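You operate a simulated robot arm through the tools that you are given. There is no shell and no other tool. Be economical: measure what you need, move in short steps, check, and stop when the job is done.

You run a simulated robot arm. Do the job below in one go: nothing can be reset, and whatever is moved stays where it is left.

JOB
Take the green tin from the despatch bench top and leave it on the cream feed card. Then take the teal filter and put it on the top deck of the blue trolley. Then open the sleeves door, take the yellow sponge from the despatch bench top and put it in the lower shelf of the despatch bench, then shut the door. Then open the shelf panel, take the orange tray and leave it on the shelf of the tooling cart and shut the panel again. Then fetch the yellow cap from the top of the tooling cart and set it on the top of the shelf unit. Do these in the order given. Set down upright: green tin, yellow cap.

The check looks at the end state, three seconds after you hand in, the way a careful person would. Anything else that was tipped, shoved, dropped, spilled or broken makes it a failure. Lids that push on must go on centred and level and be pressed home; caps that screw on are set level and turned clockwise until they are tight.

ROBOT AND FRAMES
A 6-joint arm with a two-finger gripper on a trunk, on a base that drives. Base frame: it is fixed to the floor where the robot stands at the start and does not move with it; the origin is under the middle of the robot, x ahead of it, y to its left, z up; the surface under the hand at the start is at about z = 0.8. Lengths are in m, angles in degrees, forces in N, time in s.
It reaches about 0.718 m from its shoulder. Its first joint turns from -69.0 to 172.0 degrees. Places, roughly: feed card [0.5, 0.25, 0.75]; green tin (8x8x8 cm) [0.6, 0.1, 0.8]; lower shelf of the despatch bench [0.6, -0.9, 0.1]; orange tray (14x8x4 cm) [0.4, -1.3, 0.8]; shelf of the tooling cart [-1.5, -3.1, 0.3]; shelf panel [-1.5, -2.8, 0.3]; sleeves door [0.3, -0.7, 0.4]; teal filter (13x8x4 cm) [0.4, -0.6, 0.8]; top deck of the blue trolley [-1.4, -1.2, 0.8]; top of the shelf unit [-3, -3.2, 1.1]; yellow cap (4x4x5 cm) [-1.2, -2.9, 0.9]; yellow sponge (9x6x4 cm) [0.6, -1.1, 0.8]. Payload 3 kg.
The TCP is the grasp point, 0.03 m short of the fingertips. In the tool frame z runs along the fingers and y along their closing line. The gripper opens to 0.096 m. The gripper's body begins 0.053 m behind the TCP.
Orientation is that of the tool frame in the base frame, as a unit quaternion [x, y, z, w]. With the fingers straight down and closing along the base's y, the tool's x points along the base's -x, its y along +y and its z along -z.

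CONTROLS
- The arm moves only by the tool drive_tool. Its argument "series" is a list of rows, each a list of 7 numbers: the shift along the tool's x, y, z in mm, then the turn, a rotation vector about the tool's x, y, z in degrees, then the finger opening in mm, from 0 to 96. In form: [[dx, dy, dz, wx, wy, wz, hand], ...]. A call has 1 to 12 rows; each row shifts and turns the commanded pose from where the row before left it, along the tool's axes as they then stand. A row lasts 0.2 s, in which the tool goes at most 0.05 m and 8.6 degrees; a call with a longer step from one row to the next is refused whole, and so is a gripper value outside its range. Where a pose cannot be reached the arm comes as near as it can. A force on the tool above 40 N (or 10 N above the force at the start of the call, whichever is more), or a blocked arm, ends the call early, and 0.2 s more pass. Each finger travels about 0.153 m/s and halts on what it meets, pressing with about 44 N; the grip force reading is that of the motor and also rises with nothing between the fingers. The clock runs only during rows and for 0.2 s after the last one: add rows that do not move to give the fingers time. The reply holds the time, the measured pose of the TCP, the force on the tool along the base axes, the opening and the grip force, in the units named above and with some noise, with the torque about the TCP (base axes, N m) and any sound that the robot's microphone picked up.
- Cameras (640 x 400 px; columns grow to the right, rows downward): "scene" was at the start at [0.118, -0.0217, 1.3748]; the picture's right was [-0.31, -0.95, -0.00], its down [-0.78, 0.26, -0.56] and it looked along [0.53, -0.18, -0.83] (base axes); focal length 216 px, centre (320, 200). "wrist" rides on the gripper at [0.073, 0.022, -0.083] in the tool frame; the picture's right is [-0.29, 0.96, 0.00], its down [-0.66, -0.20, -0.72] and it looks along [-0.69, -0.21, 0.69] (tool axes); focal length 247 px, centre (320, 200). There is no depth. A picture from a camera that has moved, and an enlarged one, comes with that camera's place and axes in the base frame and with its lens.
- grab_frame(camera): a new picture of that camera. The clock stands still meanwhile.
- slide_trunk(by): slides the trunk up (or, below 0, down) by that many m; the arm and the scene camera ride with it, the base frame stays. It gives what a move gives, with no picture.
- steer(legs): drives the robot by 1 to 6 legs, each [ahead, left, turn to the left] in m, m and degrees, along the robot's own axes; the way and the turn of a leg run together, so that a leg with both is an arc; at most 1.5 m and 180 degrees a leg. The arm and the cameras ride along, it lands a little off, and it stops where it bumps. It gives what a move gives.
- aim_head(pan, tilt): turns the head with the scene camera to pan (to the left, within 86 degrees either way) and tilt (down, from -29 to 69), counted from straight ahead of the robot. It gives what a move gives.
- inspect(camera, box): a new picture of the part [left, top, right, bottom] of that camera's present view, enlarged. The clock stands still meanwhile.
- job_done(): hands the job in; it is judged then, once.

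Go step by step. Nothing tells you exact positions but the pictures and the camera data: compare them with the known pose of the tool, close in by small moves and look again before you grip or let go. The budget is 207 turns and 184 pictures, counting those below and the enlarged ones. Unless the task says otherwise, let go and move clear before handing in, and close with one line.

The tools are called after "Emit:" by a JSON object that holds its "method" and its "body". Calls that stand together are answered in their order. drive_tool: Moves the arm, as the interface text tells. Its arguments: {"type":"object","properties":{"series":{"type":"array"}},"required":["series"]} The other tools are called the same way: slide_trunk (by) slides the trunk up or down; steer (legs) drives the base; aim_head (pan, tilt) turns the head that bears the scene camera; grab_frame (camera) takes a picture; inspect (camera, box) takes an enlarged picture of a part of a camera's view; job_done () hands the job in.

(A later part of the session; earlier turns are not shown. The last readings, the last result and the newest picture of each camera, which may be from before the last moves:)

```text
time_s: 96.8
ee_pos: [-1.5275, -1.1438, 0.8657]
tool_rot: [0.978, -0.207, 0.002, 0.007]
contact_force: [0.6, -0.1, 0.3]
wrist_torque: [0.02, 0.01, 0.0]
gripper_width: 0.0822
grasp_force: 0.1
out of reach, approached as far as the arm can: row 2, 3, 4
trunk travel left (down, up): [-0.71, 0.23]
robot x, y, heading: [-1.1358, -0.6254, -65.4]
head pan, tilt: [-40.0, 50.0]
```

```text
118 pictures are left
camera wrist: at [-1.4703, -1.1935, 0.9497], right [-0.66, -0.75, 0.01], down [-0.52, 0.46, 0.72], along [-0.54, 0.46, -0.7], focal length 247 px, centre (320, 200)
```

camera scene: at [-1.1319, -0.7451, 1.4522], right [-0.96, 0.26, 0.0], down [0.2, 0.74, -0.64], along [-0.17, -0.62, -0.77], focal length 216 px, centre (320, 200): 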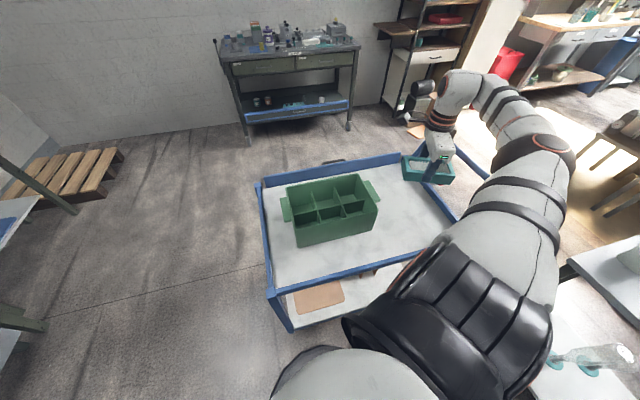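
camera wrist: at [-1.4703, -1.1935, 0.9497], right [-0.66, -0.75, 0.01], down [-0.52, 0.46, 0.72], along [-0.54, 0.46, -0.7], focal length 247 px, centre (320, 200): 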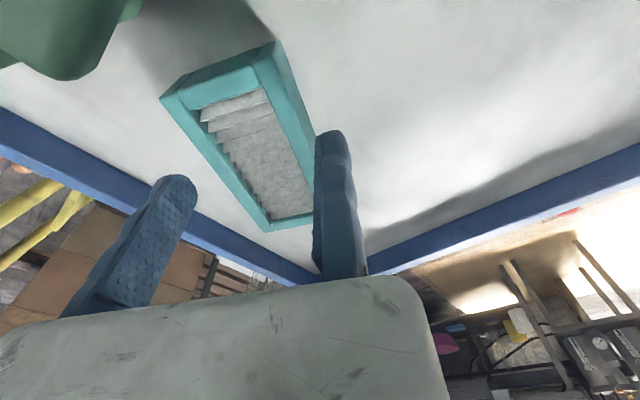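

Released cleanly. Rise using the trunk.

Emit:
{"method": "slide_trunk", "body": {"by": 0.2}}

Emit:
{"method": "grab_frame", "body": {"camera": "scene"}}

```text
time_s: 99.0
ee_pos: [-1.5288, -1.1445, 1.0654]
tool_rot: [0.978, -0.207, 0.002, 0.006]
contact_force: [0.3, -0.1, 0.2]
wrist_torque: [0.01, -0.02, 0.0]
gripper_width: 0.0821
grasp_force: 0.0
trunk travel left (down, up): [-0.91, 0.03]
robot x, y, heading: [-1.1317, -0.6256, -65.2]
head pan, tilt: [-40.0, 50.0]
```

```text
117 pictures are left
camera scene: at [-1.1334, -0.7442, 1.5422], right [-0.96, 0.26, 0.0], down [0.2, 0.74, -0.64], along [-0.17, -0.62, -0.77], focal length 216 px, centre (320, 200)
```

scene: 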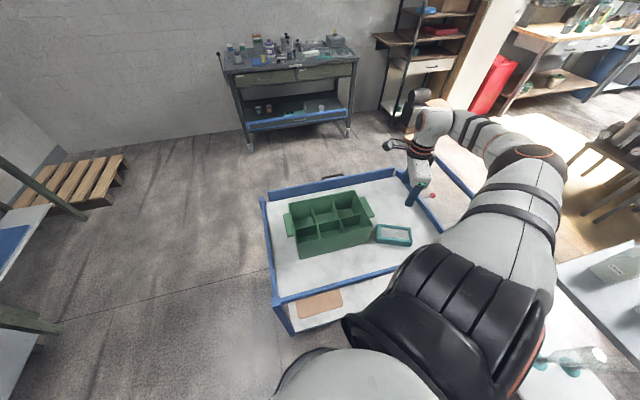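

The filter is on the deck. Next the sleeves door: I retract the arm, drive back toward the bench and look at its front.

Emit:
{"method": "drive_tool", "body": {"series": [[27, -31, 0, 0, 0, 0, 60], [27, -31, 0, 0, 0, 0, 60], [27, -31, 0, 0, 0, 0, 60], [27, -31, 0, 0, 0, 0, 60], [27, -31, 0, 0, 0, 0, 60], [27, -31, 0, 0, 0, 0, 60]]}}

Emit:
{"method": "steer", "body": {"legs": [[0.075, 0.33, 0], [0.42, 0.19, 0], [0, 0, 65]]}}

Emit:
{"method": "aim_head", "body": {"pan": 0, "tilt": 40}}

Emit:
{"method": "grab_frame", "body": {"camera": "scene"}}

```text
time_s: 100.3
ee_pos: [-1.4318, -1.1352, 1.0425]
tool_rot: [0.978, -0.206, 0.002, 0.006]
contact_force: [0.9, -0.2, 0.3]
wrist_torque: [-0.01, 0.02, 0.0]
gripper_width: 0.0603
grasp_force: 0.0
out of reach, approached as far as the arm can: row 1, 2, 3, 4, 5, 6
trunk travel left (down, up): [-0.91, 0.03]
robot x, y, heading: [-1.1307, -0.627, -65.5]
head pan, tilt: [-40.0, 50.0]
```

```text
time_s: 107.8
ee_pos: [-0.1169, -1.3473, 1.0421]
tool_rot: [0.939, 0.344, 0.005, 0.005]
contact_force: [0.4, -0.2, -0.3]
wrist_torque: [-0.02, 0.0, 0.0]
gripper_width: 0.0602
grasp_force: 0.1
trunk travel left (down, up): [-0.91, 0.03]
robot x, y, heading: [-0.4439, -0.8583, -1.2]
head pan, tilt: [-40.0, 50.0]
```

```text
time_s: 108.9
ee_pos: [-0.1174, -1.3488, 1.0409]
tool_rot: [0.939, 0.345, 0.005, 0.004]
contact_force: [0.4, 0.7, 1.2]
wrist_torque: [-0.01, 0.01, -0.01]
gripper_width: 0.0599
grasp_force: 0.1
trunk travel left (down, up): [-0.91, 0.03]
robot x, y, heading: [-0.446, -0.8554, -1.1]
head pan, tilt: [0.0, 40.0]
```

```text
116 pictures are left
camera scene: at [-0.3102, -0.8587, 1.5564], right [-0.02, -1.0, 0.0], down [-0.64, 0.01, -0.77], along [0.77, -0.02, -0.64], focal length 216 px, centre (320, 200)
```

scene: 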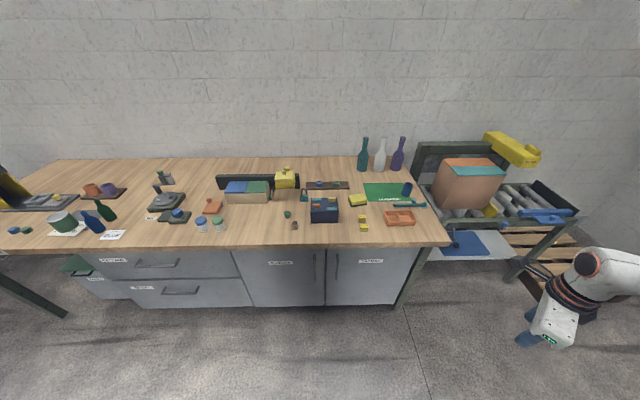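

Emit:
{"method": "inspect", "body": {"camera": "scene", "box": [220, 160, 440, 320]}}

Emit:
{"method": "inspect", "body": {"camera": "scene", "box": [270, 180, 440, 250]}}

Emit:
{"method": "inspect", "body": {"camera": "scene", "box": [240, 250, 400, 310]}}

```text
2.50 times, centred on (330, 240) of scene
camera zoom: at [-0.3102, -0.8587, 1.5564], right [-0.02, -1.0, 0.0], down [-0.64, 0.01, -0.77], along [0.77, -0.02, -0.64], focal length 541 px, centre (295, 100)
```

zoom: 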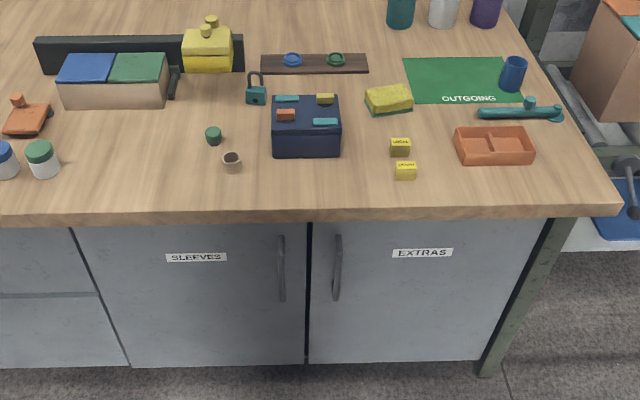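

```text
3.76 times, centred on (355, 215) of scene
camera zoom: at [-0.3102, -0.8587, 1.5564], right [-0.02, -1.0, 0.0], down [-0.64, 0.01, -0.77], along [0.77, -0.02, -0.64], focal length 815 px, centre (188, 144)
```

zoom: 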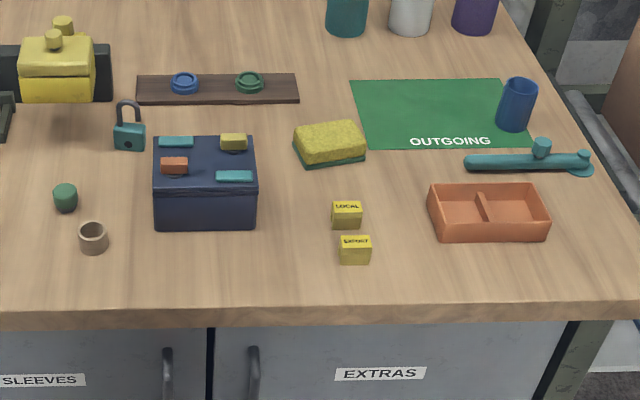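

```text
4.00 times, centred on (320, 280) of scene
camera zoom: at [-0.3102, -0.8587, 1.5564], right [-0.02, -1.0, 0.0], down [-0.64, 0.01, -0.77], along [0.77, -0.02, -0.64], focal length 866 px, centre (320, -120)
```

zoom: 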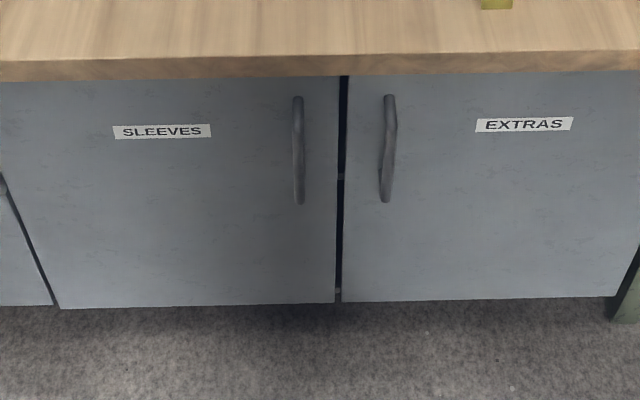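

The sleeves door spans y −0.45 to −0.90, hinged on the left, with a vertical handle bar at about (0.28, −0.845, z 0.51–0.74). I turn the tool to point forward, starting with the yaw and pitch here in free space.

Emit:
{"method": "drive_tool", "body": {"series": [[0, 0, 0, 0, 0, 8, 60], [0, 0, 0, 0, 0, 8, 60], [0, 0, 0, 0, 0, 8, 60], [0, 0, 0, 0, 0, 8, 60], [0, 0, 0, 0, 0, 8, 60], [0, 0, 0, 0, 8, 0, 60], [0, 0, 0, 0, 8, 0, 60], [0, 0, 0, 0, 8, 0, 60], [0, 0, 0, 0, 8, 0, 60], [0, 0, 0, 0, 8, 0, 60], [0, 0, 0, 0, 8, 0, 60]]}}

Emit:
{"method": "drive_tool", "body": {"series": [[0, 0, 0, 0, 8, 0, 60], [0, 0, 0, 0, 8, 0, 60], [0, 0, 0, 0, 8, 0, 60], [0, 0, 0, 0, 8, 0, 60], [0, 0, 0, 0, 8, 0, 60], [0, 0, 0, 0, 2, 0, 60]]}}

Emit:
{"method": "aim_head", "body": {"pan": -35, "tilt": 40}}

Emit:
{"method": "grab_frame", "body": {"camera": "scene"}}

```text
time_s: 111.3
ee_pos: [-0.0397, -1.2658, 0.9936]
tool_rot: [0.949, 0.002, 0.317, 0.002]
contact_force: [-0.3, 0.1, 0.0]
wrist_torque: [0.0, -0.03, 0.01]
gripper_width: 0.06
grasp_force: 0.1
out of reach, approached as far as the arm can: row 6, 7, 8, 9, 10, 11
trunk travel left (down, up): [-0.91, 0.03]
robot x, y, heading: [-0.446, -0.8557, -0.8]
head pan, tilt: [0.0, 40.0]
```

```text
time_s: 112.7
ee_pos: [-0.0309, -1.2519, 0.9879]
tool_rot: [0.862, -0.009, 0.507, 0.017]
contact_force: [0.6, 0.1, -0.5]
wrist_torque: [-0.03, 0.0, -0.03]
gripper_width: 0.0602
grasp_force: 0.1
out of reach, approached as far as the arm can: row 3, 4, 5, 6
trunk travel left (down, up): [-0.91, 0.03]
robot x, y, heading: [-0.4433, -0.8555, -1.2]
head pan, tilt: [0.0, 40.0]
```

```text
time_s: 113.7
ee_pos: [-0.0307, -1.2516, 0.9874]
tool_rot: [0.862, -0.007, 0.507, 0.016]
contact_force: [-0.3, -0.2, -0.5]
wrist_torque: [0.04, 0.0, 0.02]
gripper_width: 0.0599
grasp_force: 0.0
trunk travel left (down, up): [-0.91, 0.03]
robot x, y, heading: [-0.4461, -0.8591, -1.3]
head pan, tilt: [-35.0, 40.0]
```

```text
112 pictures are left
camera scene: at [-0.3264, -0.9068, 1.5564], right [-0.59, -0.81, 0.0], down [-0.52, 0.38, -0.77], along [0.62, -0.45, -0.64], focal length 216 px, centre (320, 200)
```

scene: 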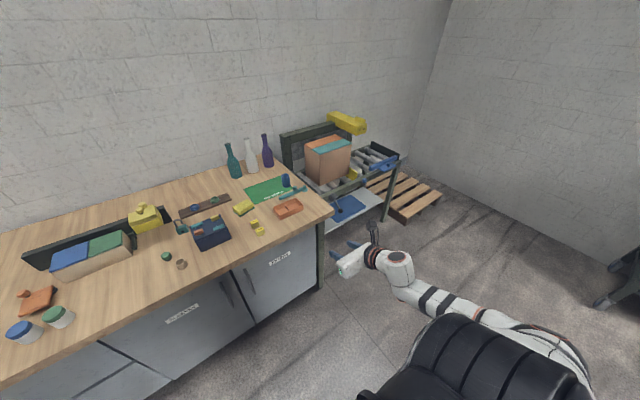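

The tool now points forward, 29° below horizontal. I drive so the hand is in front of the sleeves handle, lower the trunk and look with the wrist camera.

Emit:
{"method": "steer", "body": {"legs": [[0.15, 0.385, 1.3]]}}

Emit:
{"method": "slide_trunk", "body": {"by": -0.34}}

Emit:
{"method": "grab_frame", "body": {"camera": "wrist"}}

Emit:
{"method": "grab_frame", "body": {"camera": "scene"}}

```text
time_s: 116.3
ee_pos: [0.1335, -0.8519, 0.9867]
tool_rot: [0.862, 0.002, 0.507, 0.011]
contact_force: [0.1, 0.2, -0.1]
wrist_torque: [-0.02, 0.01, 0.01]
gripper_width: 0.0599
grasp_force: 0.1
trunk travel left (down, up): [-0.91, 0.03]
robot x, y, heading: [-0.2904, -0.4648, -0.2]
head pan, tilt: [-35.0, 40.0]
```

```text
time_s: 119.6
ee_pos: [0.1346, -0.8507, 0.647]
tool_rot: [0.862, 0.002, 0.507, 0.011]
contact_force: [1.0, 0.3, 0.5]
wrist_torque: [-0.01, 0.0, -0.02]
gripper_width: 0.0598
grasp_force: 0.0
trunk travel left (down, up): [-0.57, 0.37]
robot x, y, heading: [-0.2871, -0.4656, 0.3]
head pan, tilt: [-35.0, 40.0]
```

```text
111 pictures are left
camera wrist: at [0.0965, -0.871, 0.7527], right [-0.15, -0.96, -0.24], down [-0.95, 0.21, -0.23], along [0.27, 0.19, -0.94], focal length 247 px, centre (320, 200)
```

wrist: 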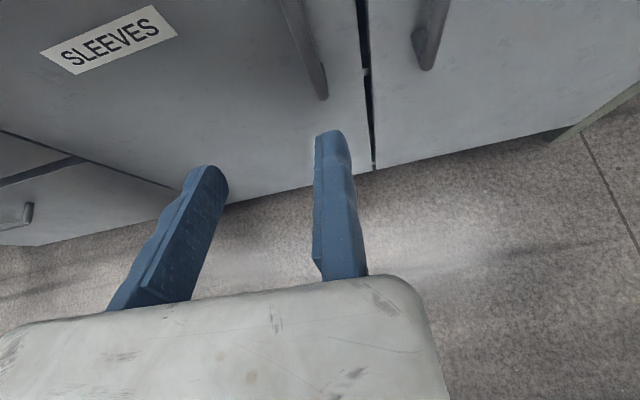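

```text
110 pictures are left
camera scene: at [-0.1699, -0.5128, 1.2165], right [-0.57, -0.82, 0.0], down [-0.53, 0.37, -0.77], along [0.63, -0.44, -0.64], focal length 216 px, centre (320, 200)
```

scene: 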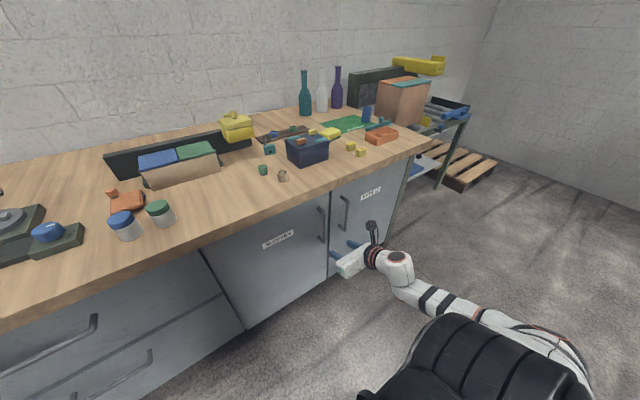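

The handle bar is at about (0.283, −0.843). I shift sideways a little, and drive ahead 10 cm to close in.

Emit:
{"method": "drive_tool", "body": {"series": [[0, 8, 0, 0, 0, 0, 60], [0, 0, 0, 0, 0, 0, 60]]}}

Emit:
{"method": "steer", "body": {"legs": [[0.09, 0, 0]]}}

Emit:
{"method": "grab_frame", "body": {"camera": "wrist"}}

Emit:
{"method": "inspect", "body": {"camera": "scene", "box": [280, 160, 440, 280]}}

```text
time_s: 120.2
ee_pos: [0.1338, -0.8592, 0.6477]
tool_rot: [0.862, 0.001, 0.506, 0.012]
contact_force: [-0.2, -1.3, 0.4]
wrist_torque: [-0.04, -0.01, 0.0]
gripper_width: 0.06
grasp_force: 0.1
trunk travel left (down, up): [-0.57, 0.37]
robot x, y, heading: [-0.2902, -0.4654, -0.0]
head pan, tilt: [-35.0, 40.0]
```

```text
time_s: 121.3
ee_pos: [0.2266, -0.8584, 0.6471]
tool_rot: [0.863, 0.002, 0.506, 0.011]
contact_force: [-0.2, -0.8, -0.3]
wrist_torque: [0.01, -0.03, 0.01]
gripper_width: 0.0601
grasp_force: 0.1
trunk travel left (down, up): [-0.57, 0.37]
robot x, y, heading: [-0.1967, -0.4646, 0.4]
head pan, tilt: [-35.0, 40.0]
```

```text
109 pictures are left
camera wrist: at [0.1898, -0.8783, 0.7523], right [-0.15, -0.96, -0.24], down [-0.95, 0.2, -0.23], along [0.27, 0.19, -0.94], focal length 247 px, centre (320, 200)
```

wrist: 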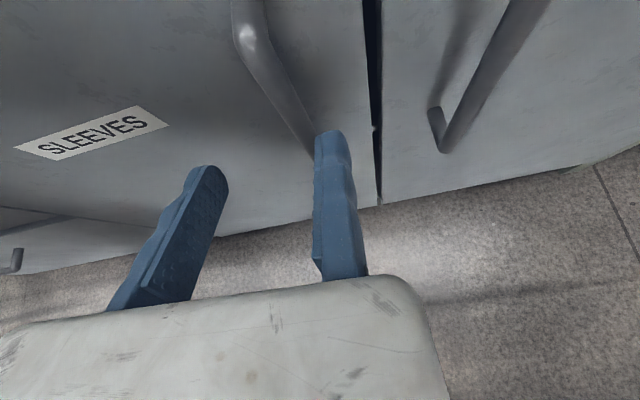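

```text
3.33 times, centred on (360, 220) of scene
camera zoom: at [-0.0765, -0.5125, 1.2163], right [-0.57, -0.82, 0.0], down [-0.53, 0.37, -0.77], along [0.63, -0.44, -0.64], focal length 722 px, centre (187, 133)
```

zoom: 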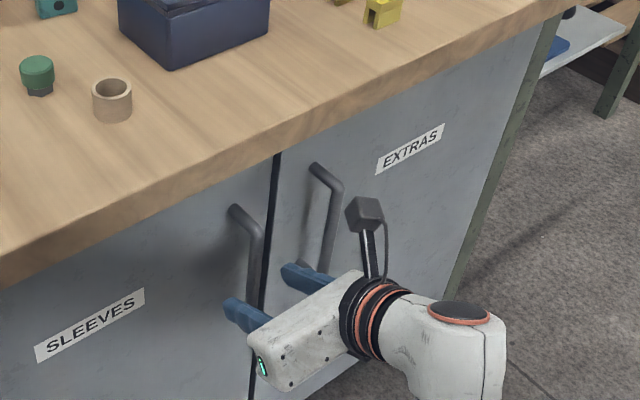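

The bar will pass between the fingers. Advance the last 4 cm.

Emit:
{"method": "steer", "body": {"legs": [[0.038, 0, 0]]}}

Emit:
{"method": "grab_frame", "body": {"camera": "wrist"}}

```text
time_s: 122.2
ee_pos: [0.2653, -0.8577, 0.6459]
tool_rot: [0.863, 0.002, 0.505, 0.011]
contact_force: [-0.3, 0.3, 0.0]
wrist_torque: [0.02, -0.02, -0.03]
gripper_width: 0.06
grasp_force: 0.1
trunk travel left (down, up): [-0.57, 0.37]
robot x, y, heading: [-0.1601, -0.4627, 0.5]
head pan, tilt: [-35.0, 40.0]
```

```text
107 pictures are left
camera wrist: at [0.2287, -0.878, 0.7522], right [-0.15, -0.96, -0.24], down [-0.95, 0.2, -0.23], along [0.27, 0.19, -0.94], focal length 247 px, centre (320, 200)
```

wrist: 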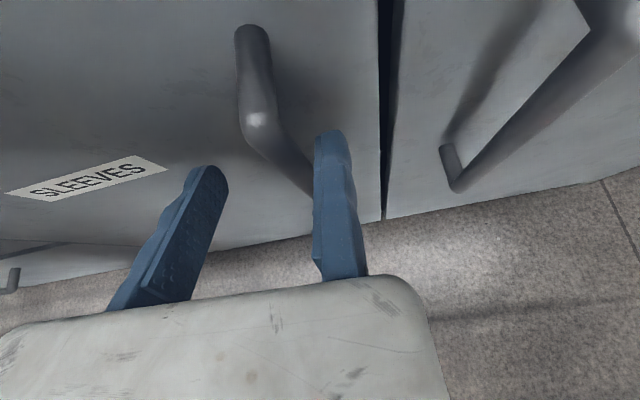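

The bar lies between the fingers. I nudge the fixed finger close to it and close the hand.

Emit:
{"method": "drive_tool", "body": {"series": [[0, -5, 3, 0, 0, 0, 60], [0, 0, 0, 0, 0, 0, 40], [0, 0, 0, 0, 0, 0, 25], [0, 0, 0, 0, 0, 0, 15], [0, 0, 0, 0, 0, 0, 5], [0, 0, 0, 0, 0, 0, 5]]}}

Emit:
{"method": "grab_frame", "body": {"camera": "wrist"}}

```text
time_s: 123.6
ee_pos: [0.268, -0.8534, 0.6462]
tool_rot: [0.863, 0.002, 0.506, 0.009]
contact_force: [-1.2, -2.9, 2.1]
wrist_torque: [1.29, 0.13, -0.09]
gripper_width: 0.0138
grasp_force: 44.9
trunk travel left (down, up): [-0.57, 0.37]
robot x, y, heading: [-0.1582, -0.4684, -0.0]
head pan, tilt: [-35.0, 40.0]
```

```text
106 pictures are left
camera wrist: at [0.2304, -0.8735, 0.7508], right [-0.15, -0.96, -0.24], down [-0.95, 0.21, -0.23], along [0.27, 0.19, -0.94], focal length 247 px, centre (320, 200)
```

wrist: 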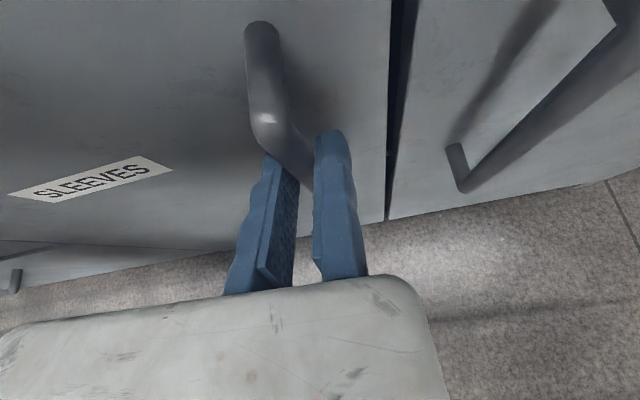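

Gripped. I open the door by moving the base in a small arc about the hinge.

Emit:
{"method": "steer", "body": {"legs": [[-0.003, 0.082, -10]]}}

Emit:
{"method": "grab_frame", "body": {"camera": "wrist"}}

```text
time_s: 124.7
ee_pos: [0.1984, -0.8385, 0.6446]
tool_rot: [0.859, -0.072, 0.504, 0.054]
contact_force: [-1.4, -5.1, 1.4]
wrist_torque: [1.09, -0.65, -0.08]
gripper_width: 0.0139
grasp_force: 44.6
trunk travel left (down, up): [-0.57, 0.37]
robot x, y, heading: [-0.1544, -0.3818, -9.5]
head pan, tilt: [-35.0, 40.0]
```

```text
105 pictures are left
camera wrist: at [0.1588, -0.8518, 0.7508], right [-0.31, -0.92, -0.24], down [-0.9, 0.36, -0.23], along [0.3, 0.14, -0.94], focal length 247 px, centre (320, 200)
```

wrist: 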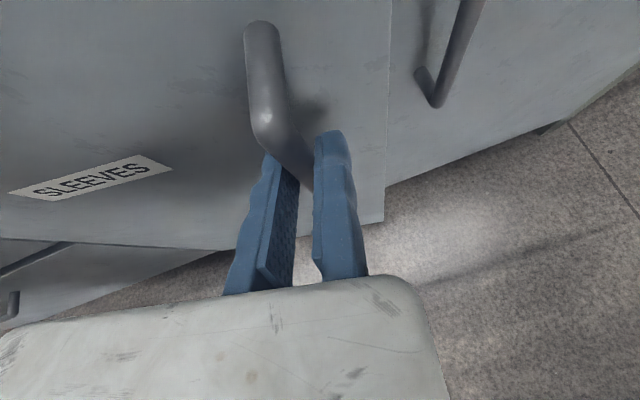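

Works well. Continue in three more 10° legs.

Emit:
{"method": "steer", "body": {"legs": [[-0.002, 0.082, -10], [-0.002, 0.082, -10], [-0.002, 0.082, -10]]}}

Emit:
{"method": "grab_frame", "body": {"camera": "wrist"}}

Emit:
{"method": "grab_frame", "body": {"camera": "scene"}}

```text
time_s: 126.7
ee_pos: [0.0731, -0.772, 0.6455]
tool_rot: [0.832, -0.223, 0.489, 0.139]
contact_force: [1.5, 1.5, -4.1]
wrist_torque: [1.13, -0.01, 0.08]
gripper_width: 0.0135
grasp_force: 44.4
trunk travel left (down, up): [-0.57, 0.37]
robot x, y, heading: [-0.1017, -0.2234, -30.1]
head pan, tilt: [-35.0, 40.0]
stopped in leg 3: the force on the tool passed its limit at 47 N (the readings are from after the stop); the commanded pose is now the measured one
```

```text
104 pictures are left
camera wrist: at [0.0298, -0.7716, 0.7509], right [-0.61, -0.75, -0.24], down [-0.72, 0.66, -0.23], along [0.33, 0.04, -0.94], focal length 247 px, centre (320, 200)
```

wrist: 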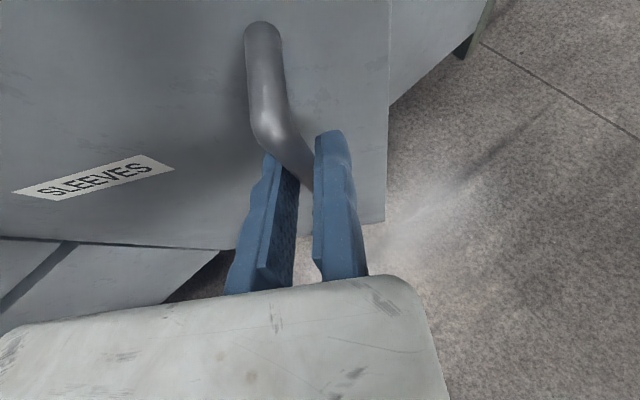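

```text
103 pictures are left
camera scene: at [-0.0218, -0.3255, 1.2165], right [-0.91, -0.42, 0.0], down [-0.27, 0.58, -0.77], along [0.32, -0.69, -0.64], focal length 216 px, centre (320, 200)
```

scene: 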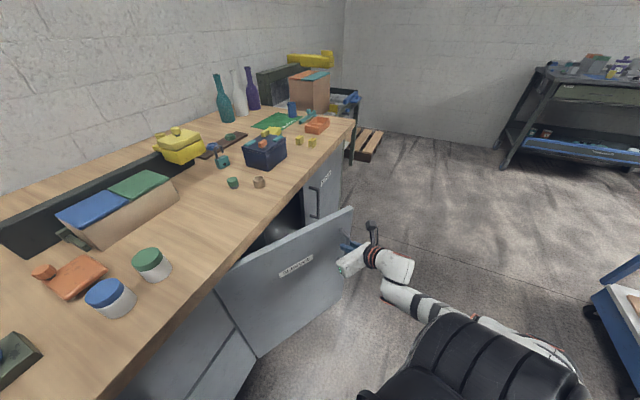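

The hinge is at about (0.318, −0.46). Door is at 30°. Continue in smaller legs.

Emit:
{"method": "steer", "body": {"legs": [[-0.001, 0.067, -8]]}}

Emit:
{"method": "steer", "body": {"legs": [[-0.001, 0.067, -8]]}}

```text
time_s: 127.8
ee_pos: [0.0332, -0.7364, 0.6463]
tool_rot: [0.815, -0.28, 0.477, 0.173]
contact_force: [14.3, 15.3, -16.0]
wrist_torque: [0.44, -0.82, 0.22]
gripper_width: 0.014
grasp_force: 45.0
trunk travel left (down, up): [-0.57, 0.37]
robot x, y, heading: [-0.0686, -0.1649, -38.1]
head pan, tilt: [-35.0, 40.0]
```

```text
time_s: 128.8
ee_pos: [-0.0036, -0.6941, 0.646]
tool_rot: [0.793, -0.335, 0.465, 0.205]
contact_force: [-0.8, -2.4, -5.7]
wrist_torque: [0.48, -0.86, -0.05]
gripper_width: 0.0137
grasp_force: 44.8
trunk travel left (down, up): [-0.57, 0.37]
robot x, y, heading: [-0.0202, -0.1168, -46.0]
head pan, tilt: [-35.0, 40.0]
```

The door stands at ~46° and the base is near the drawers, so I let go of the handle and back off; I'll push the door further open from inside.

Emit:
{"method": "drive_tool", "body": {"series": [[0, 0, 0, 0, 0, 0, 30], [0, 0, 0, 0, 0, 0, 60], [0, 0, 0, 0, 0, 0, 60]]}}

Emit:
{"method": "steer", "body": {"legs": [[-0.25, 0, 0]]}}

Emit:
{"method": "grab_frame", "body": {"camera": "scene"}}

```text
time_s: 129.6
ee_pos: [-0.0054, -0.6934, 0.6465]
tool_rot: [0.793, -0.336, 0.465, 0.206]
contact_force: [-3.2, -2.8, -1.2]
wrist_torque: [0.07, 0.03, -0.05]
gripper_width: 0.0599
grasp_force: 0.1
trunk travel left (down, up): [-0.57, 0.37]
robot x, y, heading: [-0.0223, -0.1146, -46.2]
head pan, tilt: [-35.0, 40.0]
```

```text
time_s: 131.4
ee_pos: [-0.181, -0.511, 0.647]
tool_rot: [0.792, -0.336, 0.465, 0.206]
contact_force: [0.4, -0.3, -0.2]
wrist_torque: [-0.03, -0.01, 0.02]
gripper_width: 0.0598
grasp_force: 0.1
trunk travel left (down, up): [-0.57, 0.37]
robot x, y, heading: [-0.1909, 0.0633, -46.0]
head pan, tilt: [-35.0, 40.0]
```

```text
102 pictures are left
camera scene: at [-0.1479, -0.0552, 1.2165], right [-0.99, -0.15, 0.0], down [-0.1, 0.64, -0.77], along [0.12, -0.76, -0.64], focal length 216 px, centre (320, 200)
```

scene: 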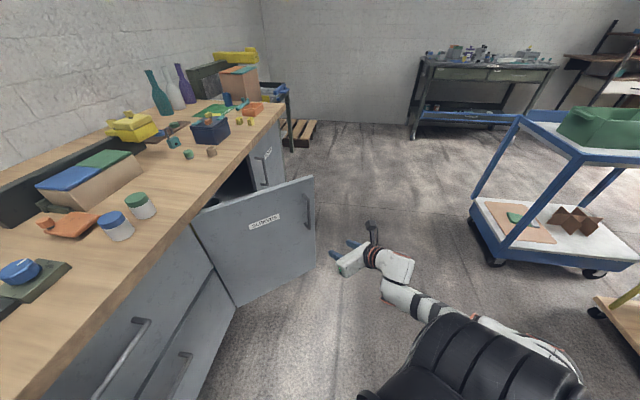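

Emit:
{"method": "steer", "body": {"legs": [[-0.059, -0.583, 0], [0, 0, 46], [0, -0.23, 0]]}}

Emit:
{"method": "aim_head", "body": {"pan": -25, "tilt": 45}}

Emit:
{"method": "grab_frame", "body": {"camera": "scene"}}

```text
time_s: 138.1
ee_pos: [-0.249, -0.9255, 0.6453]
tool_rot: [0.861, -0.008, 0.508, 0.012]
contact_force: [0.8, -0.3, -0.4]
wrist_torque: [0.02, 0.01, 0.03]
gripper_width: 0.0601
grasp_force: 0.0
trunk travel left (down, up): [-0.57, 0.37]
robot x, y, heading: [-0.6669, -0.5268, -1.0]
head pan, tilt: [-35.0, 40.0]
```

```text
time_s: 138.8
ee_pos: [-0.2495, -0.9251, 0.6466]
tool_rot: [0.861, -0.006, 0.508, 0.012]
contact_force: [0.1, 0.2, -1.1]
wrist_torque: [-0.02, 0.0, 0.01]
gripper_width: 0.0599
grasp_force: 0.0
trunk travel left (down, up): [-0.57, 0.37]
robot x, y, heading: [-0.666, -0.5292, -1.0]
head pan, tilt: [-25.0, 45.0]
```

```text
101 pictures are left
camera scene: at [-0.5448, -0.5662, 1.2092], right [-0.44, -0.9, 0.0], down [-0.63, 0.31, -0.71], along [0.63, -0.31, -0.71], focal length 216 px, centre (320, 200)
```

scene: 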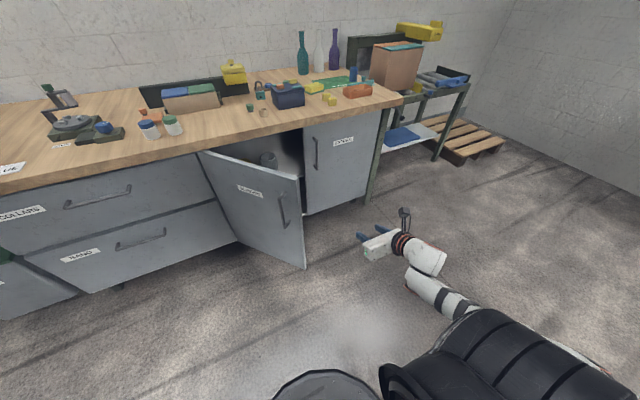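

Door is open about 45°. I drive ahead to bring the hand just inside the free edge.

Emit:
{"method": "drive_tool", "body": {"series": [[0, 0, 0, 0, 0, 0, 20], [0, 0, 0, 0, 0, 0, 0], [0, 0, 0, 0, 0, 0, 0]]}}

Emit:
{"method": "steer", "body": {"legs": [[0.27, 0, 1]]}}

Emit:
{"method": "grab_frame", "body": {"camera": "scene"}}

Emit:
{"method": "grab_frame", "body": {"camera": "wrist"}}

```text
time_s: 139.7
ee_pos: [-0.2508, -0.9253, 0.6464]
tool_rot: [0.861, -0.007, 0.508, 0.013]
contact_force: [-0.1, 0.5, -0.2]
wrist_torque: [0.0, -0.02, -0.03]
gripper_width: 0.0
grasp_force: 33.2
trunk travel left (down, up): [-0.57, 0.37]
robot x, y, heading: [-0.6705, -0.5306, -1.0]
head pan, tilt: [-25.0, 45.0]
```

```text
time_s: 141.6
ee_pos: [0.0237, -0.9223, 0.6463]
tool_rot: [0.861, 0.0, 0.509, 0.008]
contact_force: [0.4, -0.2, -0.1]
wrist_torque: [0.0, 0.0, 0.04]
gripper_width: 0.0
grasp_force: 32.8
trunk travel left (down, up): [-0.57, 0.37]
robot x, y, heading: [-0.3973, -0.538, -0.3]
head pan, tilt: [-25.0, 45.0]
```

```text
100 pictures are left
camera scene: at [-0.2758, -0.5676, 1.2091], right [-0.43, -0.9, 0.0], down [-0.64, 0.3, -0.71], along [0.64, -0.3, -0.71], focal length 216 px, centre (320, 200)
```

scene: 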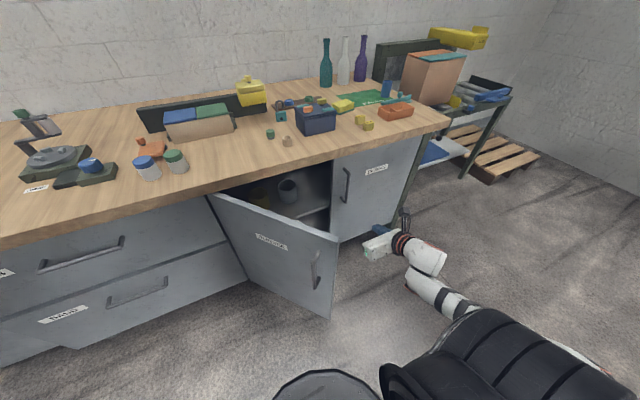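

```text
99 pictures are left
camera wrist: at [-0.0136, -0.9432, 0.7513], right [-0.15, -0.96, -0.24], down [-0.95, 0.21, -0.23], along [0.27, 0.2, -0.94], focal length 247 px, centre (320, 200)
```

wrist: 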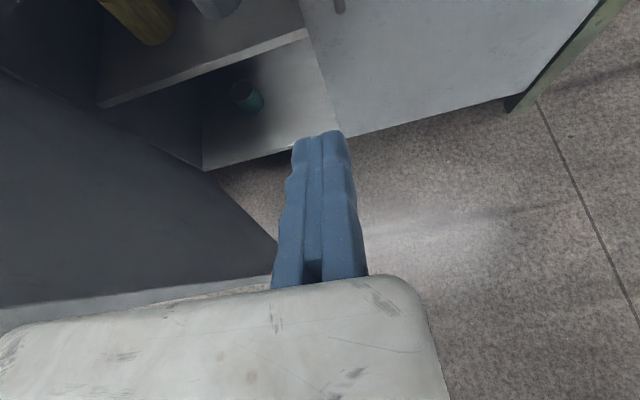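

The hand is inside the door's free edge, and I can see the shelves. Sweep left to push the door open.

Emit:
{"method": "steer", "body": {"legs": [[0, 0.2, 0]]}}

Emit:
{"method": "steer", "body": {"legs": [[0, 0.12, 0]]}}

Emit:
{"method": "grab_frame", "body": {"camera": "scene"}}

```text
time_s: 142.7
ee_pos: [0.0214, -0.8458, 0.6441]
tool_rot: [0.863, -0.007, 0.504, 0.011]
contact_force: [-4.7, -4.1, -2.2]
wrist_torque: [-0.17, -0.36, 0.64]
gripper_width: 0.0001
grasp_force: 33.1
trunk travel left (down, up): [-0.57, 0.37]
robot x, y, heading: [-0.4053, -0.4498, -0.5]
head pan, tilt: [-25.0, 45.0]
stopped in leg 1: the force on the tool passed its limit at 134 N (the readings are from after the stop); the commanded pose is now the measured one
```

```text
time_s: 143.4
ee_pos: [0.0148, -0.8426, 0.6427]
tool_rot: [0.864, -0.012, 0.503, 0.012]
contact_force: [-12.3, -8.8, 4.1]
wrist_torque: [0.7, -0.43, 1.45]
gripper_width: 0.0
grasp_force: 33.3
trunk travel left (down, up): [-0.57, 0.37]
robot x, y, heading: [-0.3967, -0.4434, -0.8]
head pan, tilt: [-25.0, 45.0]
stopped in leg 1: the robot was blocked; the commanded pose is now the measured one
```

```text
98 pictures are left
camera scene: at [-0.2796, -0.4798, 1.2095], right [-0.44, -0.9, 0.0], down [-0.63, 0.31, -0.71], along [0.64, -0.31, -0.71], focal length 216 px, centre (320, 200)
```

scene: 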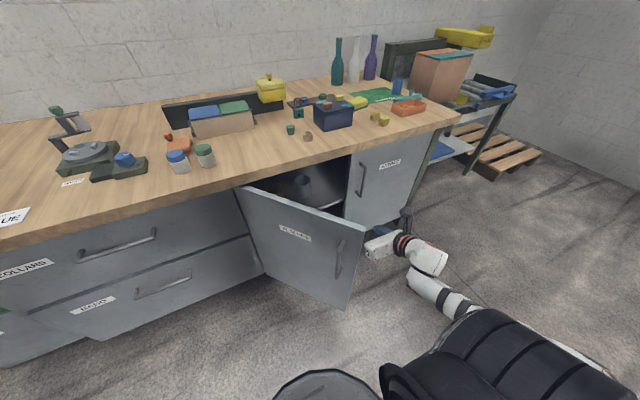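

The hand's end met the door edge head-on. I back off right, go 9 cm deeper, and sweep again.

Emit:
{"method": "steer", "body": {"legs": [[0, -0.1, 0], [0.1, 0, 0]]}}

Emit:
{"method": "grab_frame", "body": {"camera": "scene"}}

Emit:
{"method": "grab_frame", "body": {"camera": "wrist"}}

```text
time_s: 145.3
ee_pos: [0.1166, -0.9425, 0.6409]
tool_rot: [0.864, -0.01, 0.503, 0.01]
contact_force: [0.0, 0.8, 0.3]
wrist_torque: [0.01, 0.03, 0.01]
gripper_width: 0.0
grasp_force: 33.3
trunk travel left (down, up): [-0.57, 0.37]
robot x, y, heading: [-0.299, -0.5493, -0.7]
head pan, tilt: [-25.0, 45.0]
```

```text
97 pictures are left
camera scene: at [-0.1769, -0.581, 1.2091], right [-0.43, -0.9, 0.0], down [-0.64, 0.31, -0.71], along [0.64, -0.31, -0.71], focal length 216 px, centre (320, 200)
```

scene: 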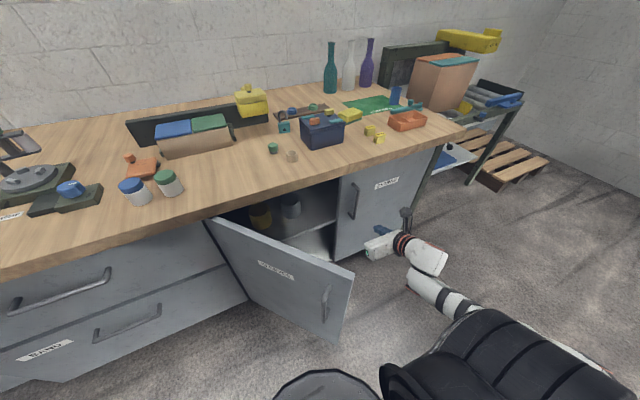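

```text
96 pictures are left
camera wrist: at [0.0807, -0.9637, 0.748], right [-0.17, -0.95, -0.25], down [-0.95, 0.23, -0.22], along [0.27, 0.2, -0.94], focal length 247 px, centre (320, 200)
```

wrist: 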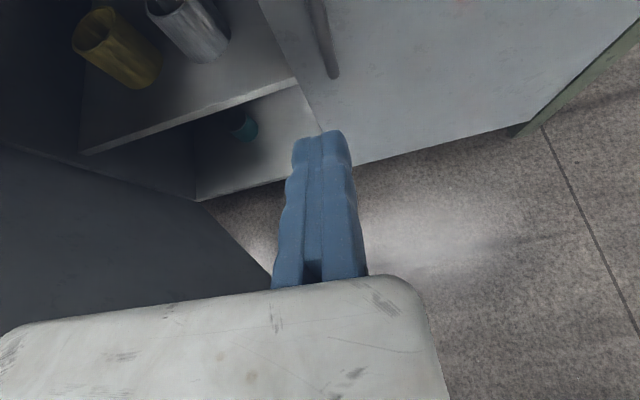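

Emit:
{"method": "steer", "body": {"legs": [[0, 0.12, 0]]}}

Emit:
{"method": "steer", "body": {"legs": [[0, 0.1, 0]]}}

Emit:
{"method": "grab_frame", "body": {"camera": "scene"}}

```text
time_s: 146.6
ee_pos: [0.1184, -0.8226, 0.643]
tool_rot: [0.863, -0.011, 0.504, 0.012]
contact_force: [0.0, 0.4, 1.2]
wrist_torque: [-0.01, -0.01, -0.03]
gripper_width: 0.0
grasp_force: 33.3
trunk travel left (down, up): [-0.57, 0.37]
robot x, y, heading: [-0.2967, -0.4247, -0.9]
head pan, tilt: [-25.0, 45.0]
```

```text
time_s: 147.6
ee_pos: [0.1142, -0.7602, 0.6403]
tool_rot: [0.866, -0.014, 0.499, 0.016]
contact_force: [0.4, 0.1, 0.5]
wrist_torque: [-0.01, 0.03, -0.03]
gripper_width: 0.0003
grasp_force: 32.6
trunk travel left (down, up): [-0.57, 0.37]
robot x, y, heading: [-0.3016, -0.3599, -1.1]
head pan, tilt: [-25.0, 45.0]
stopped in leg 1: the robot was blocked; the commanded pose is now the measured one
```

```text
95 pictures are left
camera scene: at [-0.1757, -0.3922, 1.2092], right [-0.44, -0.9, 0.0], down [-0.64, 0.31, -0.71], along [0.63, -0.31, -0.71], focal length 216 px, centre (320, 200)
```

scene: 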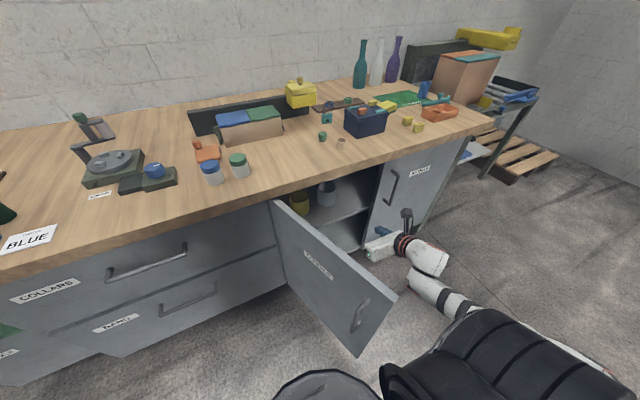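

The door is now about 70° open. One more push.

Emit:
{"method": "steer", "body": {"legs": [[-0.06, 0.08, 0]]}}

Emit:
{"method": "steer", "body": {"legs": [[0, 0.1, 0]]}}

Emit:
{"method": "grab_frame", "body": {"camera": "scene"}}

```text
time_s: 148.8
ee_pos: [0.0549, -0.6807, 0.6395]
tool_rot: [0.866, -0.015, 0.499, 0.016]
contact_force: [-0.5, 0.0, 0.2]
wrist_torque: [-0.03, 0.01, 0.04]
gripper_width: 0.0
grasp_force: 33.1
trunk travel left (down, up): [-0.57, 0.37]
robot x, y, heading: [-0.3572, -0.2768, -1.4]
head pan, tilt: [-25.0, 45.0]
```

```text
time_s: 149.9
ee_pos: [0.0576, -0.5783, 0.6397]
tool_rot: [0.866, -0.015, 0.499, 0.015]
contact_force: [-0.5, -0.2, 0.6]
wrist_torque: [0.0, -0.01, -0.02]
gripper_width: 0.0
grasp_force: 32.8
trunk travel left (down, up): [-0.57, 0.37]
robot x, y, heading: [-0.3525, -0.1787, -0.9]
head pan, tilt: [-25.0, 45.0]
```

```text
94 pictures are left
camera scene: at [-0.2316, -0.2122, 1.2092], right [-0.44, -0.9, 0.0], down [-0.63, 0.31, -0.71], along [0.63, -0.31, -0.71], focal length 216 px, centre (320, 200)
```

scene: 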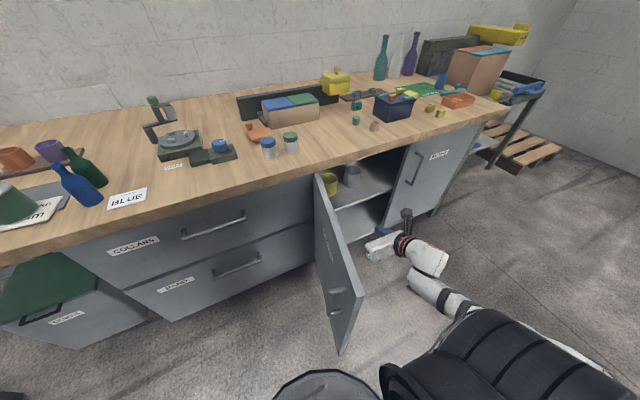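

The door is fully open (about 100°). Now I back out, go right around it, raise the trunk and put the tool back to pointing down for the sponge.

Emit:
{"method": "steer", "body": {"legs": [[-0.3, 0, 0], [0, -0.79, 0]]}}

Emit:
{"method": "slide_trunk", "body": {"by": 0.3}}

Emit:
{"method": "drive_tool", "body": {"series": [[0, 0, 0, 0, -8, 0, 60], [0, 0, 0, 0, -8, 0, 90], [0, 0, 0, 0, -8, 0, 90], [0, 0, 0, 0, -8, 0, 90], [0, 0, 0, 0, -8, 0, 90], [0, 0, 0, 0, -8, 0, 90], [0, 0, 0, 0, -8, 0, 90], [0, 0, 0, 0, -4, 0, 90], [0, 0, 0, 0, 0, 0, 90]]}}

```text
time_s: 155.8
ee_pos: [-0.2647, -1.3712, 0.6386]
tool_rot: [0.867, -0.018, 0.498, 0.017]
contact_force: [0.1, 0.2, 0.3]
wrist_torque: [-0.01, 0.01, 0.03]
gripper_width: 0.0
grasp_force: 32.8
trunk travel left (down, up): [-0.57, 0.37]
robot x, y, heading: [-0.6752, -0.9644, -1.4]
head pan, tilt: [-25.0, 45.0]
```

```text
time_s: 158.8
ee_pos: [-0.2646, -1.3713, 0.9399]
tool_rot: [0.867, -0.019, 0.498, 0.017]
contact_force: [-0.6, 0.0, -0.1]
wrist_torque: [-0.01, -0.02, 0.0]
gripper_width: 0.0
grasp_force: 33.1
trunk travel left (down, up): [-0.87, 0.07]
robot x, y, heading: [-0.676, -0.9645, -1.5]
head pan, tilt: [-25.0, 45.0]
```

```text
time_s: 160.8
ee_pos: [-0.297, -1.3584, 0.9552]
tool_rot: [1.0, -0.024, -0.001, 0.005]
contact_force: [0.1, 0.1, -0.3]
wrist_torque: [-0.03, -0.01, 0.03]
gripper_width: 0.0898
grasp_force: 0.1
out of reach, approached as far as the arm can: row 6, 7, 8
trunk travel left (down, up): [-0.87, 0.07]
robot x, y, heading: [-0.674, -0.9648, -1.3]
head pan, tilt: [-25.0, 45.0]
```

Emit:
{"method": "drive_tool", "body": {"series": [[0, 0, -35, 0, 0, 0, 90], [0, 0, -35, 0, 0, 0, 90]]}}

Emit:
{"method": "steer", "body": {"legs": [[0, 0, 46.3], [0.41, -0.42, 0]]}}

Emit:
{"method": "aim_head", "body": {"pan": -55, "tilt": 55}}

Emit:
{"method": "grab_frame", "body": {"camera": "scene"}}

Emit:
{"method": "grab_frame", "body": {"camera": "wrist"}}

```text
time_s: 161.4
ee_pos: [-0.2981, -1.3584, 1.0261]
tool_rot: [1.0, -0.024, -0.002, 0.006]
contact_force: [0.9, 0.0, 0.3]
wrist_torque: [0.02, 0.02, -0.02]
gripper_width: 0.0899
grasp_force: 0.1
trunk travel left (down, up): [-0.87, 0.07]
robot x, y, heading: [-0.6736, -0.9621, -1.9]
head pan, tilt: [-25.0, 45.0]
```

```text
time_s: 166.9
ee_pos: [0.4476, -0.9528, 1.0264]
tool_rot: [0.927, 0.376, 0.001, 0.005]
contact_force: [0.0, 0.2, -0.8]
wrist_torque: [-0.01, -0.03, -0.02]
gripper_width: 0.0901
grasp_force: 0.0
trunk travel left (down, up): [-0.87, 0.07]
robot x, y, heading: [-0.0939, -0.9583, 45.4]
head pan, tilt: [-25.0, 45.0]
```

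```text
time_s: 167.8
ee_pos: [0.4479, -0.9529, 1.0261]
tool_rot: [0.927, 0.376, 0.0, 0.006]
contact_force: [0.2, 0.3, -0.2]
wrist_torque: [-0.01, -0.03, 0.01]
gripper_width: 0.0898
grasp_force: 0.1
trunk travel left (down, up): [-0.87, 0.07]
robot x, y, heading: [-0.0965, -0.9607, 45.5]
head pan, tilt: [-55.0, 55.0]
```

```text
93 pictures are left
camera scene: at [0.0097, -0.9363, 1.4958], right [-0.17, -0.99, 0.0], down [-0.81, 0.14, -0.57], along [0.57, -0.1, -0.82], focal length 216 px, centre (320, 200)
```

scene: 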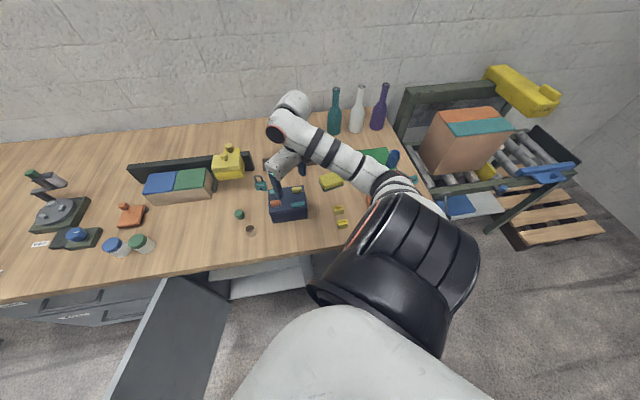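

```text
92 pictures are left
camera wrist: at [0.5157, -0.9177, 1.1102], right [0.46, -0.89, 0.01], down [-0.62, -0.31, 0.72], along [-0.64, -0.34, -0.69], focal length 247 px, centre (320, 200)
```

wrist: 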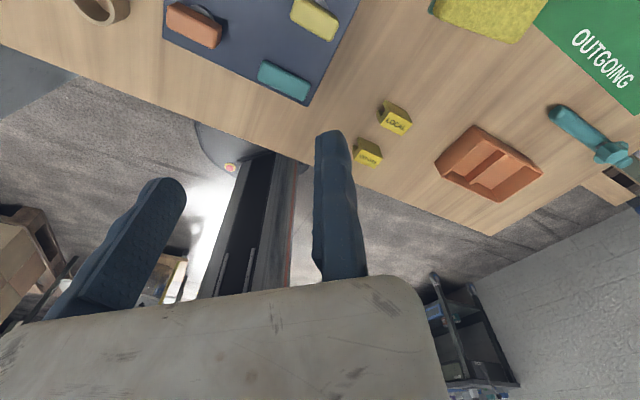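

Sponge is at about (0.556, −1.076). Turn the tool and move above it.

Emit:
{"method": "drive_tool", "body": {"series": [[0, 0, 0, 0, 0, -8.5, 90], [0, 0, 0, 0, 0, -8.5, 90], [0, 0, 0, 0, 0, -8.5, 90], [0, 0, 0, 0, 0, -8.5, 90], [0, 0, 0, 0, 0, -8.5, 90], [-22.8, 30.8, 0, 0, 0, 0, 90], [-22.8, 30.8, 0, 0, 0, 0, 90], [-22.8, 30.8, 0, 0, 0, 0, 90], [-22.8, 30.8, 0, 0, 0, 0, 90], [-22.8, 30.8, 0, 0, 0, 0, 90]]}}

Emit:
{"method": "grab_frame", "body": {"camera": "wrist"}}

```text
time_s: 170.1
ee_pos: [0.3809, -0.934, 0.9952]
tool_rot: [0.728, 0.686, 0.001, 0.007]
contact_force: [-0.4, -0.1, 0.0]
wrist_torque: [-0.02, 0.02, 0.03]
gripper_width: 0.09
grasp_force: 0.0
out of reach, approached as far as the arm can: row 2, 3, 4, 5, 6, 7, 8, 9, 10
trunk travel left (down, up): [-0.87, 0.07]
robot x, y, heading: [-0.0941, -0.9601, 45.4]
head pan, tilt: [-55.0, 55.0]
```

```text
91 pictures are left
camera wrist: at [0.4072, -0.8614, 1.0781], right [0.94, -0.35, 0.01], down [-0.25, -0.64, 0.73], along [-0.25, -0.69, -0.69], focal length 247 px, centre (320, 200)
```

wrist: 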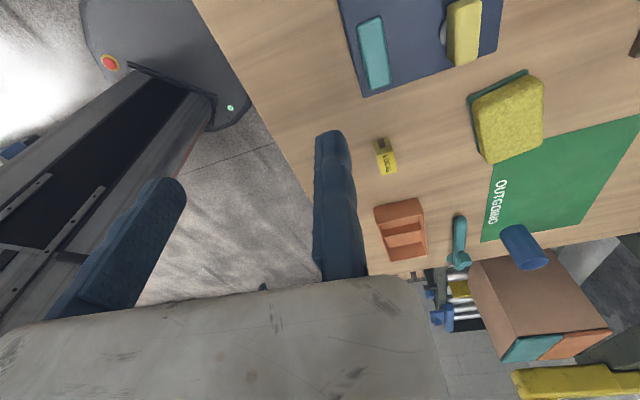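

The sponge lies at (0.556, −1.065), turned about 16°. At this heading the wrist can't follow, so I turn the base 25° right and shift it to bring the sponge in front of the shoulder.

Emit:
{"method": "steer", "body": {"legs": [[0, 0, -25], [0.09, 0.08, 0]]}}

Emit:
{"method": "drive_tool", "body": {"series": [[0, 0, 0, 0, 0, -8, 90], [0, 0, 0, 0, 0, -8, 90], [0, 0, 0, 0, 0, -8, 90], [0, 0, 0, 0, 0, -8, 90], [0, 0, 0, 0, 0, -8, 90], [0, 0, 0, 0, 0, -4, 90]]}}

Emit:
{"method": "grab_frame", "body": {"camera": "wrist"}}

```text
time_s: 172.6
ee_pos: [0.4012, -1.0377, 0.9954]
tool_rot: [0.86, 0.509, -0.001, 0.007]
contact_force: [-0.2, -0.3, 0.5]
wrist_torque: [0.01, 0.02, 0.01]
gripper_width: 0.09
grasp_force: 0.1
trunk travel left (down, up): [-0.87, 0.07]
robot x, y, heading: [-0.0412, -0.8555, 20.1]
head pan, tilt: [-55.0, 55.0]
```

```text
time_s: 174.0
ee_pos: [0.3611, -0.962, 0.9442]
tool_rot: [0.606, 0.795, -0.004, 0.006]
contact_force: [0.0, -0.3, 0.0]
wrist_torque: [0.02, 0.0, -0.03]
gripper_width: 0.0902
grasp_force: 0.1
out of reach, approached as far as the arm can: row 1, 2, 3, 4, 5, 6
trunk travel left (down, up): [-0.87, 0.07]
robot x, y, heading: [-0.0444, -0.8553, 20.0]
head pan, tilt: [-55.0, 55.0]
```

```text
90 pictures are left
camera wrist: at [0.3641, -0.8841, 1.026], right [1.0, -0.03, 0.01], down [-0.03, -0.68, 0.73], along [-0.02, -0.73, -0.68], focal length 247 px, centre (320, 200)
```

wrist: 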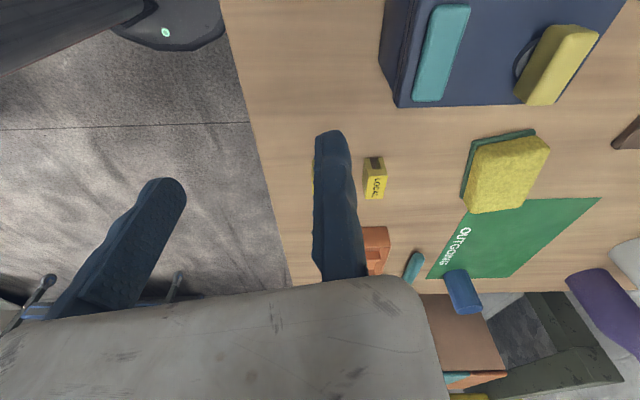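

This wrist branch has room only in the other direction, so I turn the tool the other way round (180°) instead, after lifting.

Emit:
{"method": "drive_tool", "body": {"series": [[0, 0, -40, 0, 0, 8.5, 90], [0, 0, -30, 0, 0, 8.5, 90], [0, 0, 0, 0, 0, 8.5, 90], [0, 0, 0, 0, 0, 8.5, 90], [0, 0, 0, 0, 0, 8.5, 90], [0, 0, 0, 0, 0, 8.5, 90], [0, 0, 0, 0, 0, 8.5, 90], [0, 0, 0, 0, 0, 8.5, 90], [0, 0, 0, 0, 0, 8.5, 90], [0, 0, 0, 0, 0, 8.5, 90]]}}

Emit:
{"method": "drive_tool", "body": {"series": [[0, 0, 0, 0, 0, 8.5, 90], [0, 0, 0, 0, 0, 8.5, 90], [0, 0, 0, 0, 0, 8.5, 90], [0, 0, 0, 0, 0, 8.5, 90], [0, 0, 0, 0, 0, 8.5, 90], [0, 0, 0, 0, 0, 8.5, 90], [0, 0, 0, 0, 0, 8.5, 90], [0, 0, 0, 0, 0, 8.5, 90], [0, 0, 0, 0, 0, 8.5, 90], [0, 0, 0, 0, 0, 8.5, 90], [0, 0, 0, 0, 0, 8.5, 90]]}}

Emit:
{"method": "grab_frame", "body": {"camera": "scene"}}

```text
time_s: 176.2
ee_pos: [0.3599, -0.9584, 1.0106]
tool_rot: [0.985, 0.175, 0.001, 0.007]
contact_force: [0.9, 0.4, -0.6]
wrist_torque: [0.0, 0.0, -0.03]
gripper_width: 0.09
grasp_force: 0.1
out of reach, approached as far as the arm can: row 1
trunk travel left (down, up): [-0.87, 0.07]
robot x, y, heading: [-0.0405, -0.8574, 20.0]
head pan, tilt: [-55.0, 55.0]
```

```text
time_s: 178.6
ee_pos: [0.3602, -0.9577, 1.0112]
tool_rot: [0.801, -0.598, 0.006, 0.004]
contact_force: [0.5, -0.2, -0.6]
wrist_torque: [-0.01, 0.0, 0.02]
gripper_width: 0.0899
grasp_force: 0.2
trunk travel left (down, up): [-0.87, 0.07]
robot x, y, heading: [-0.0428, -0.8585, 20.1]
head pan, tilt: [-55.0, 55.0]
```

```text
89 pictures are left
camera scene: at [0.0653, -0.8802, 1.4958], right [-0.57, -0.82, 0.0], down [-0.67, 0.47, -0.57], along [0.47, -0.33, -0.82], focal length 216 px, centre (320, 200)
```

scene: 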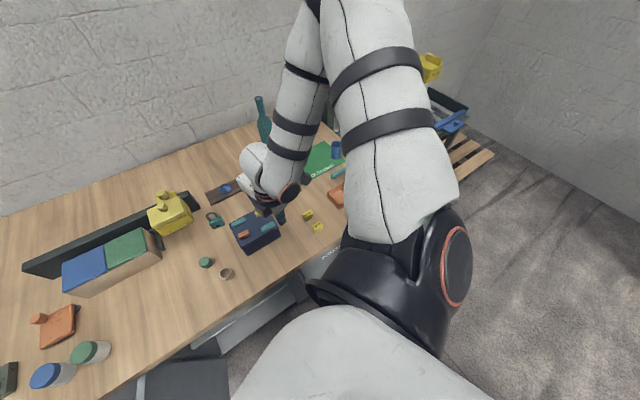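

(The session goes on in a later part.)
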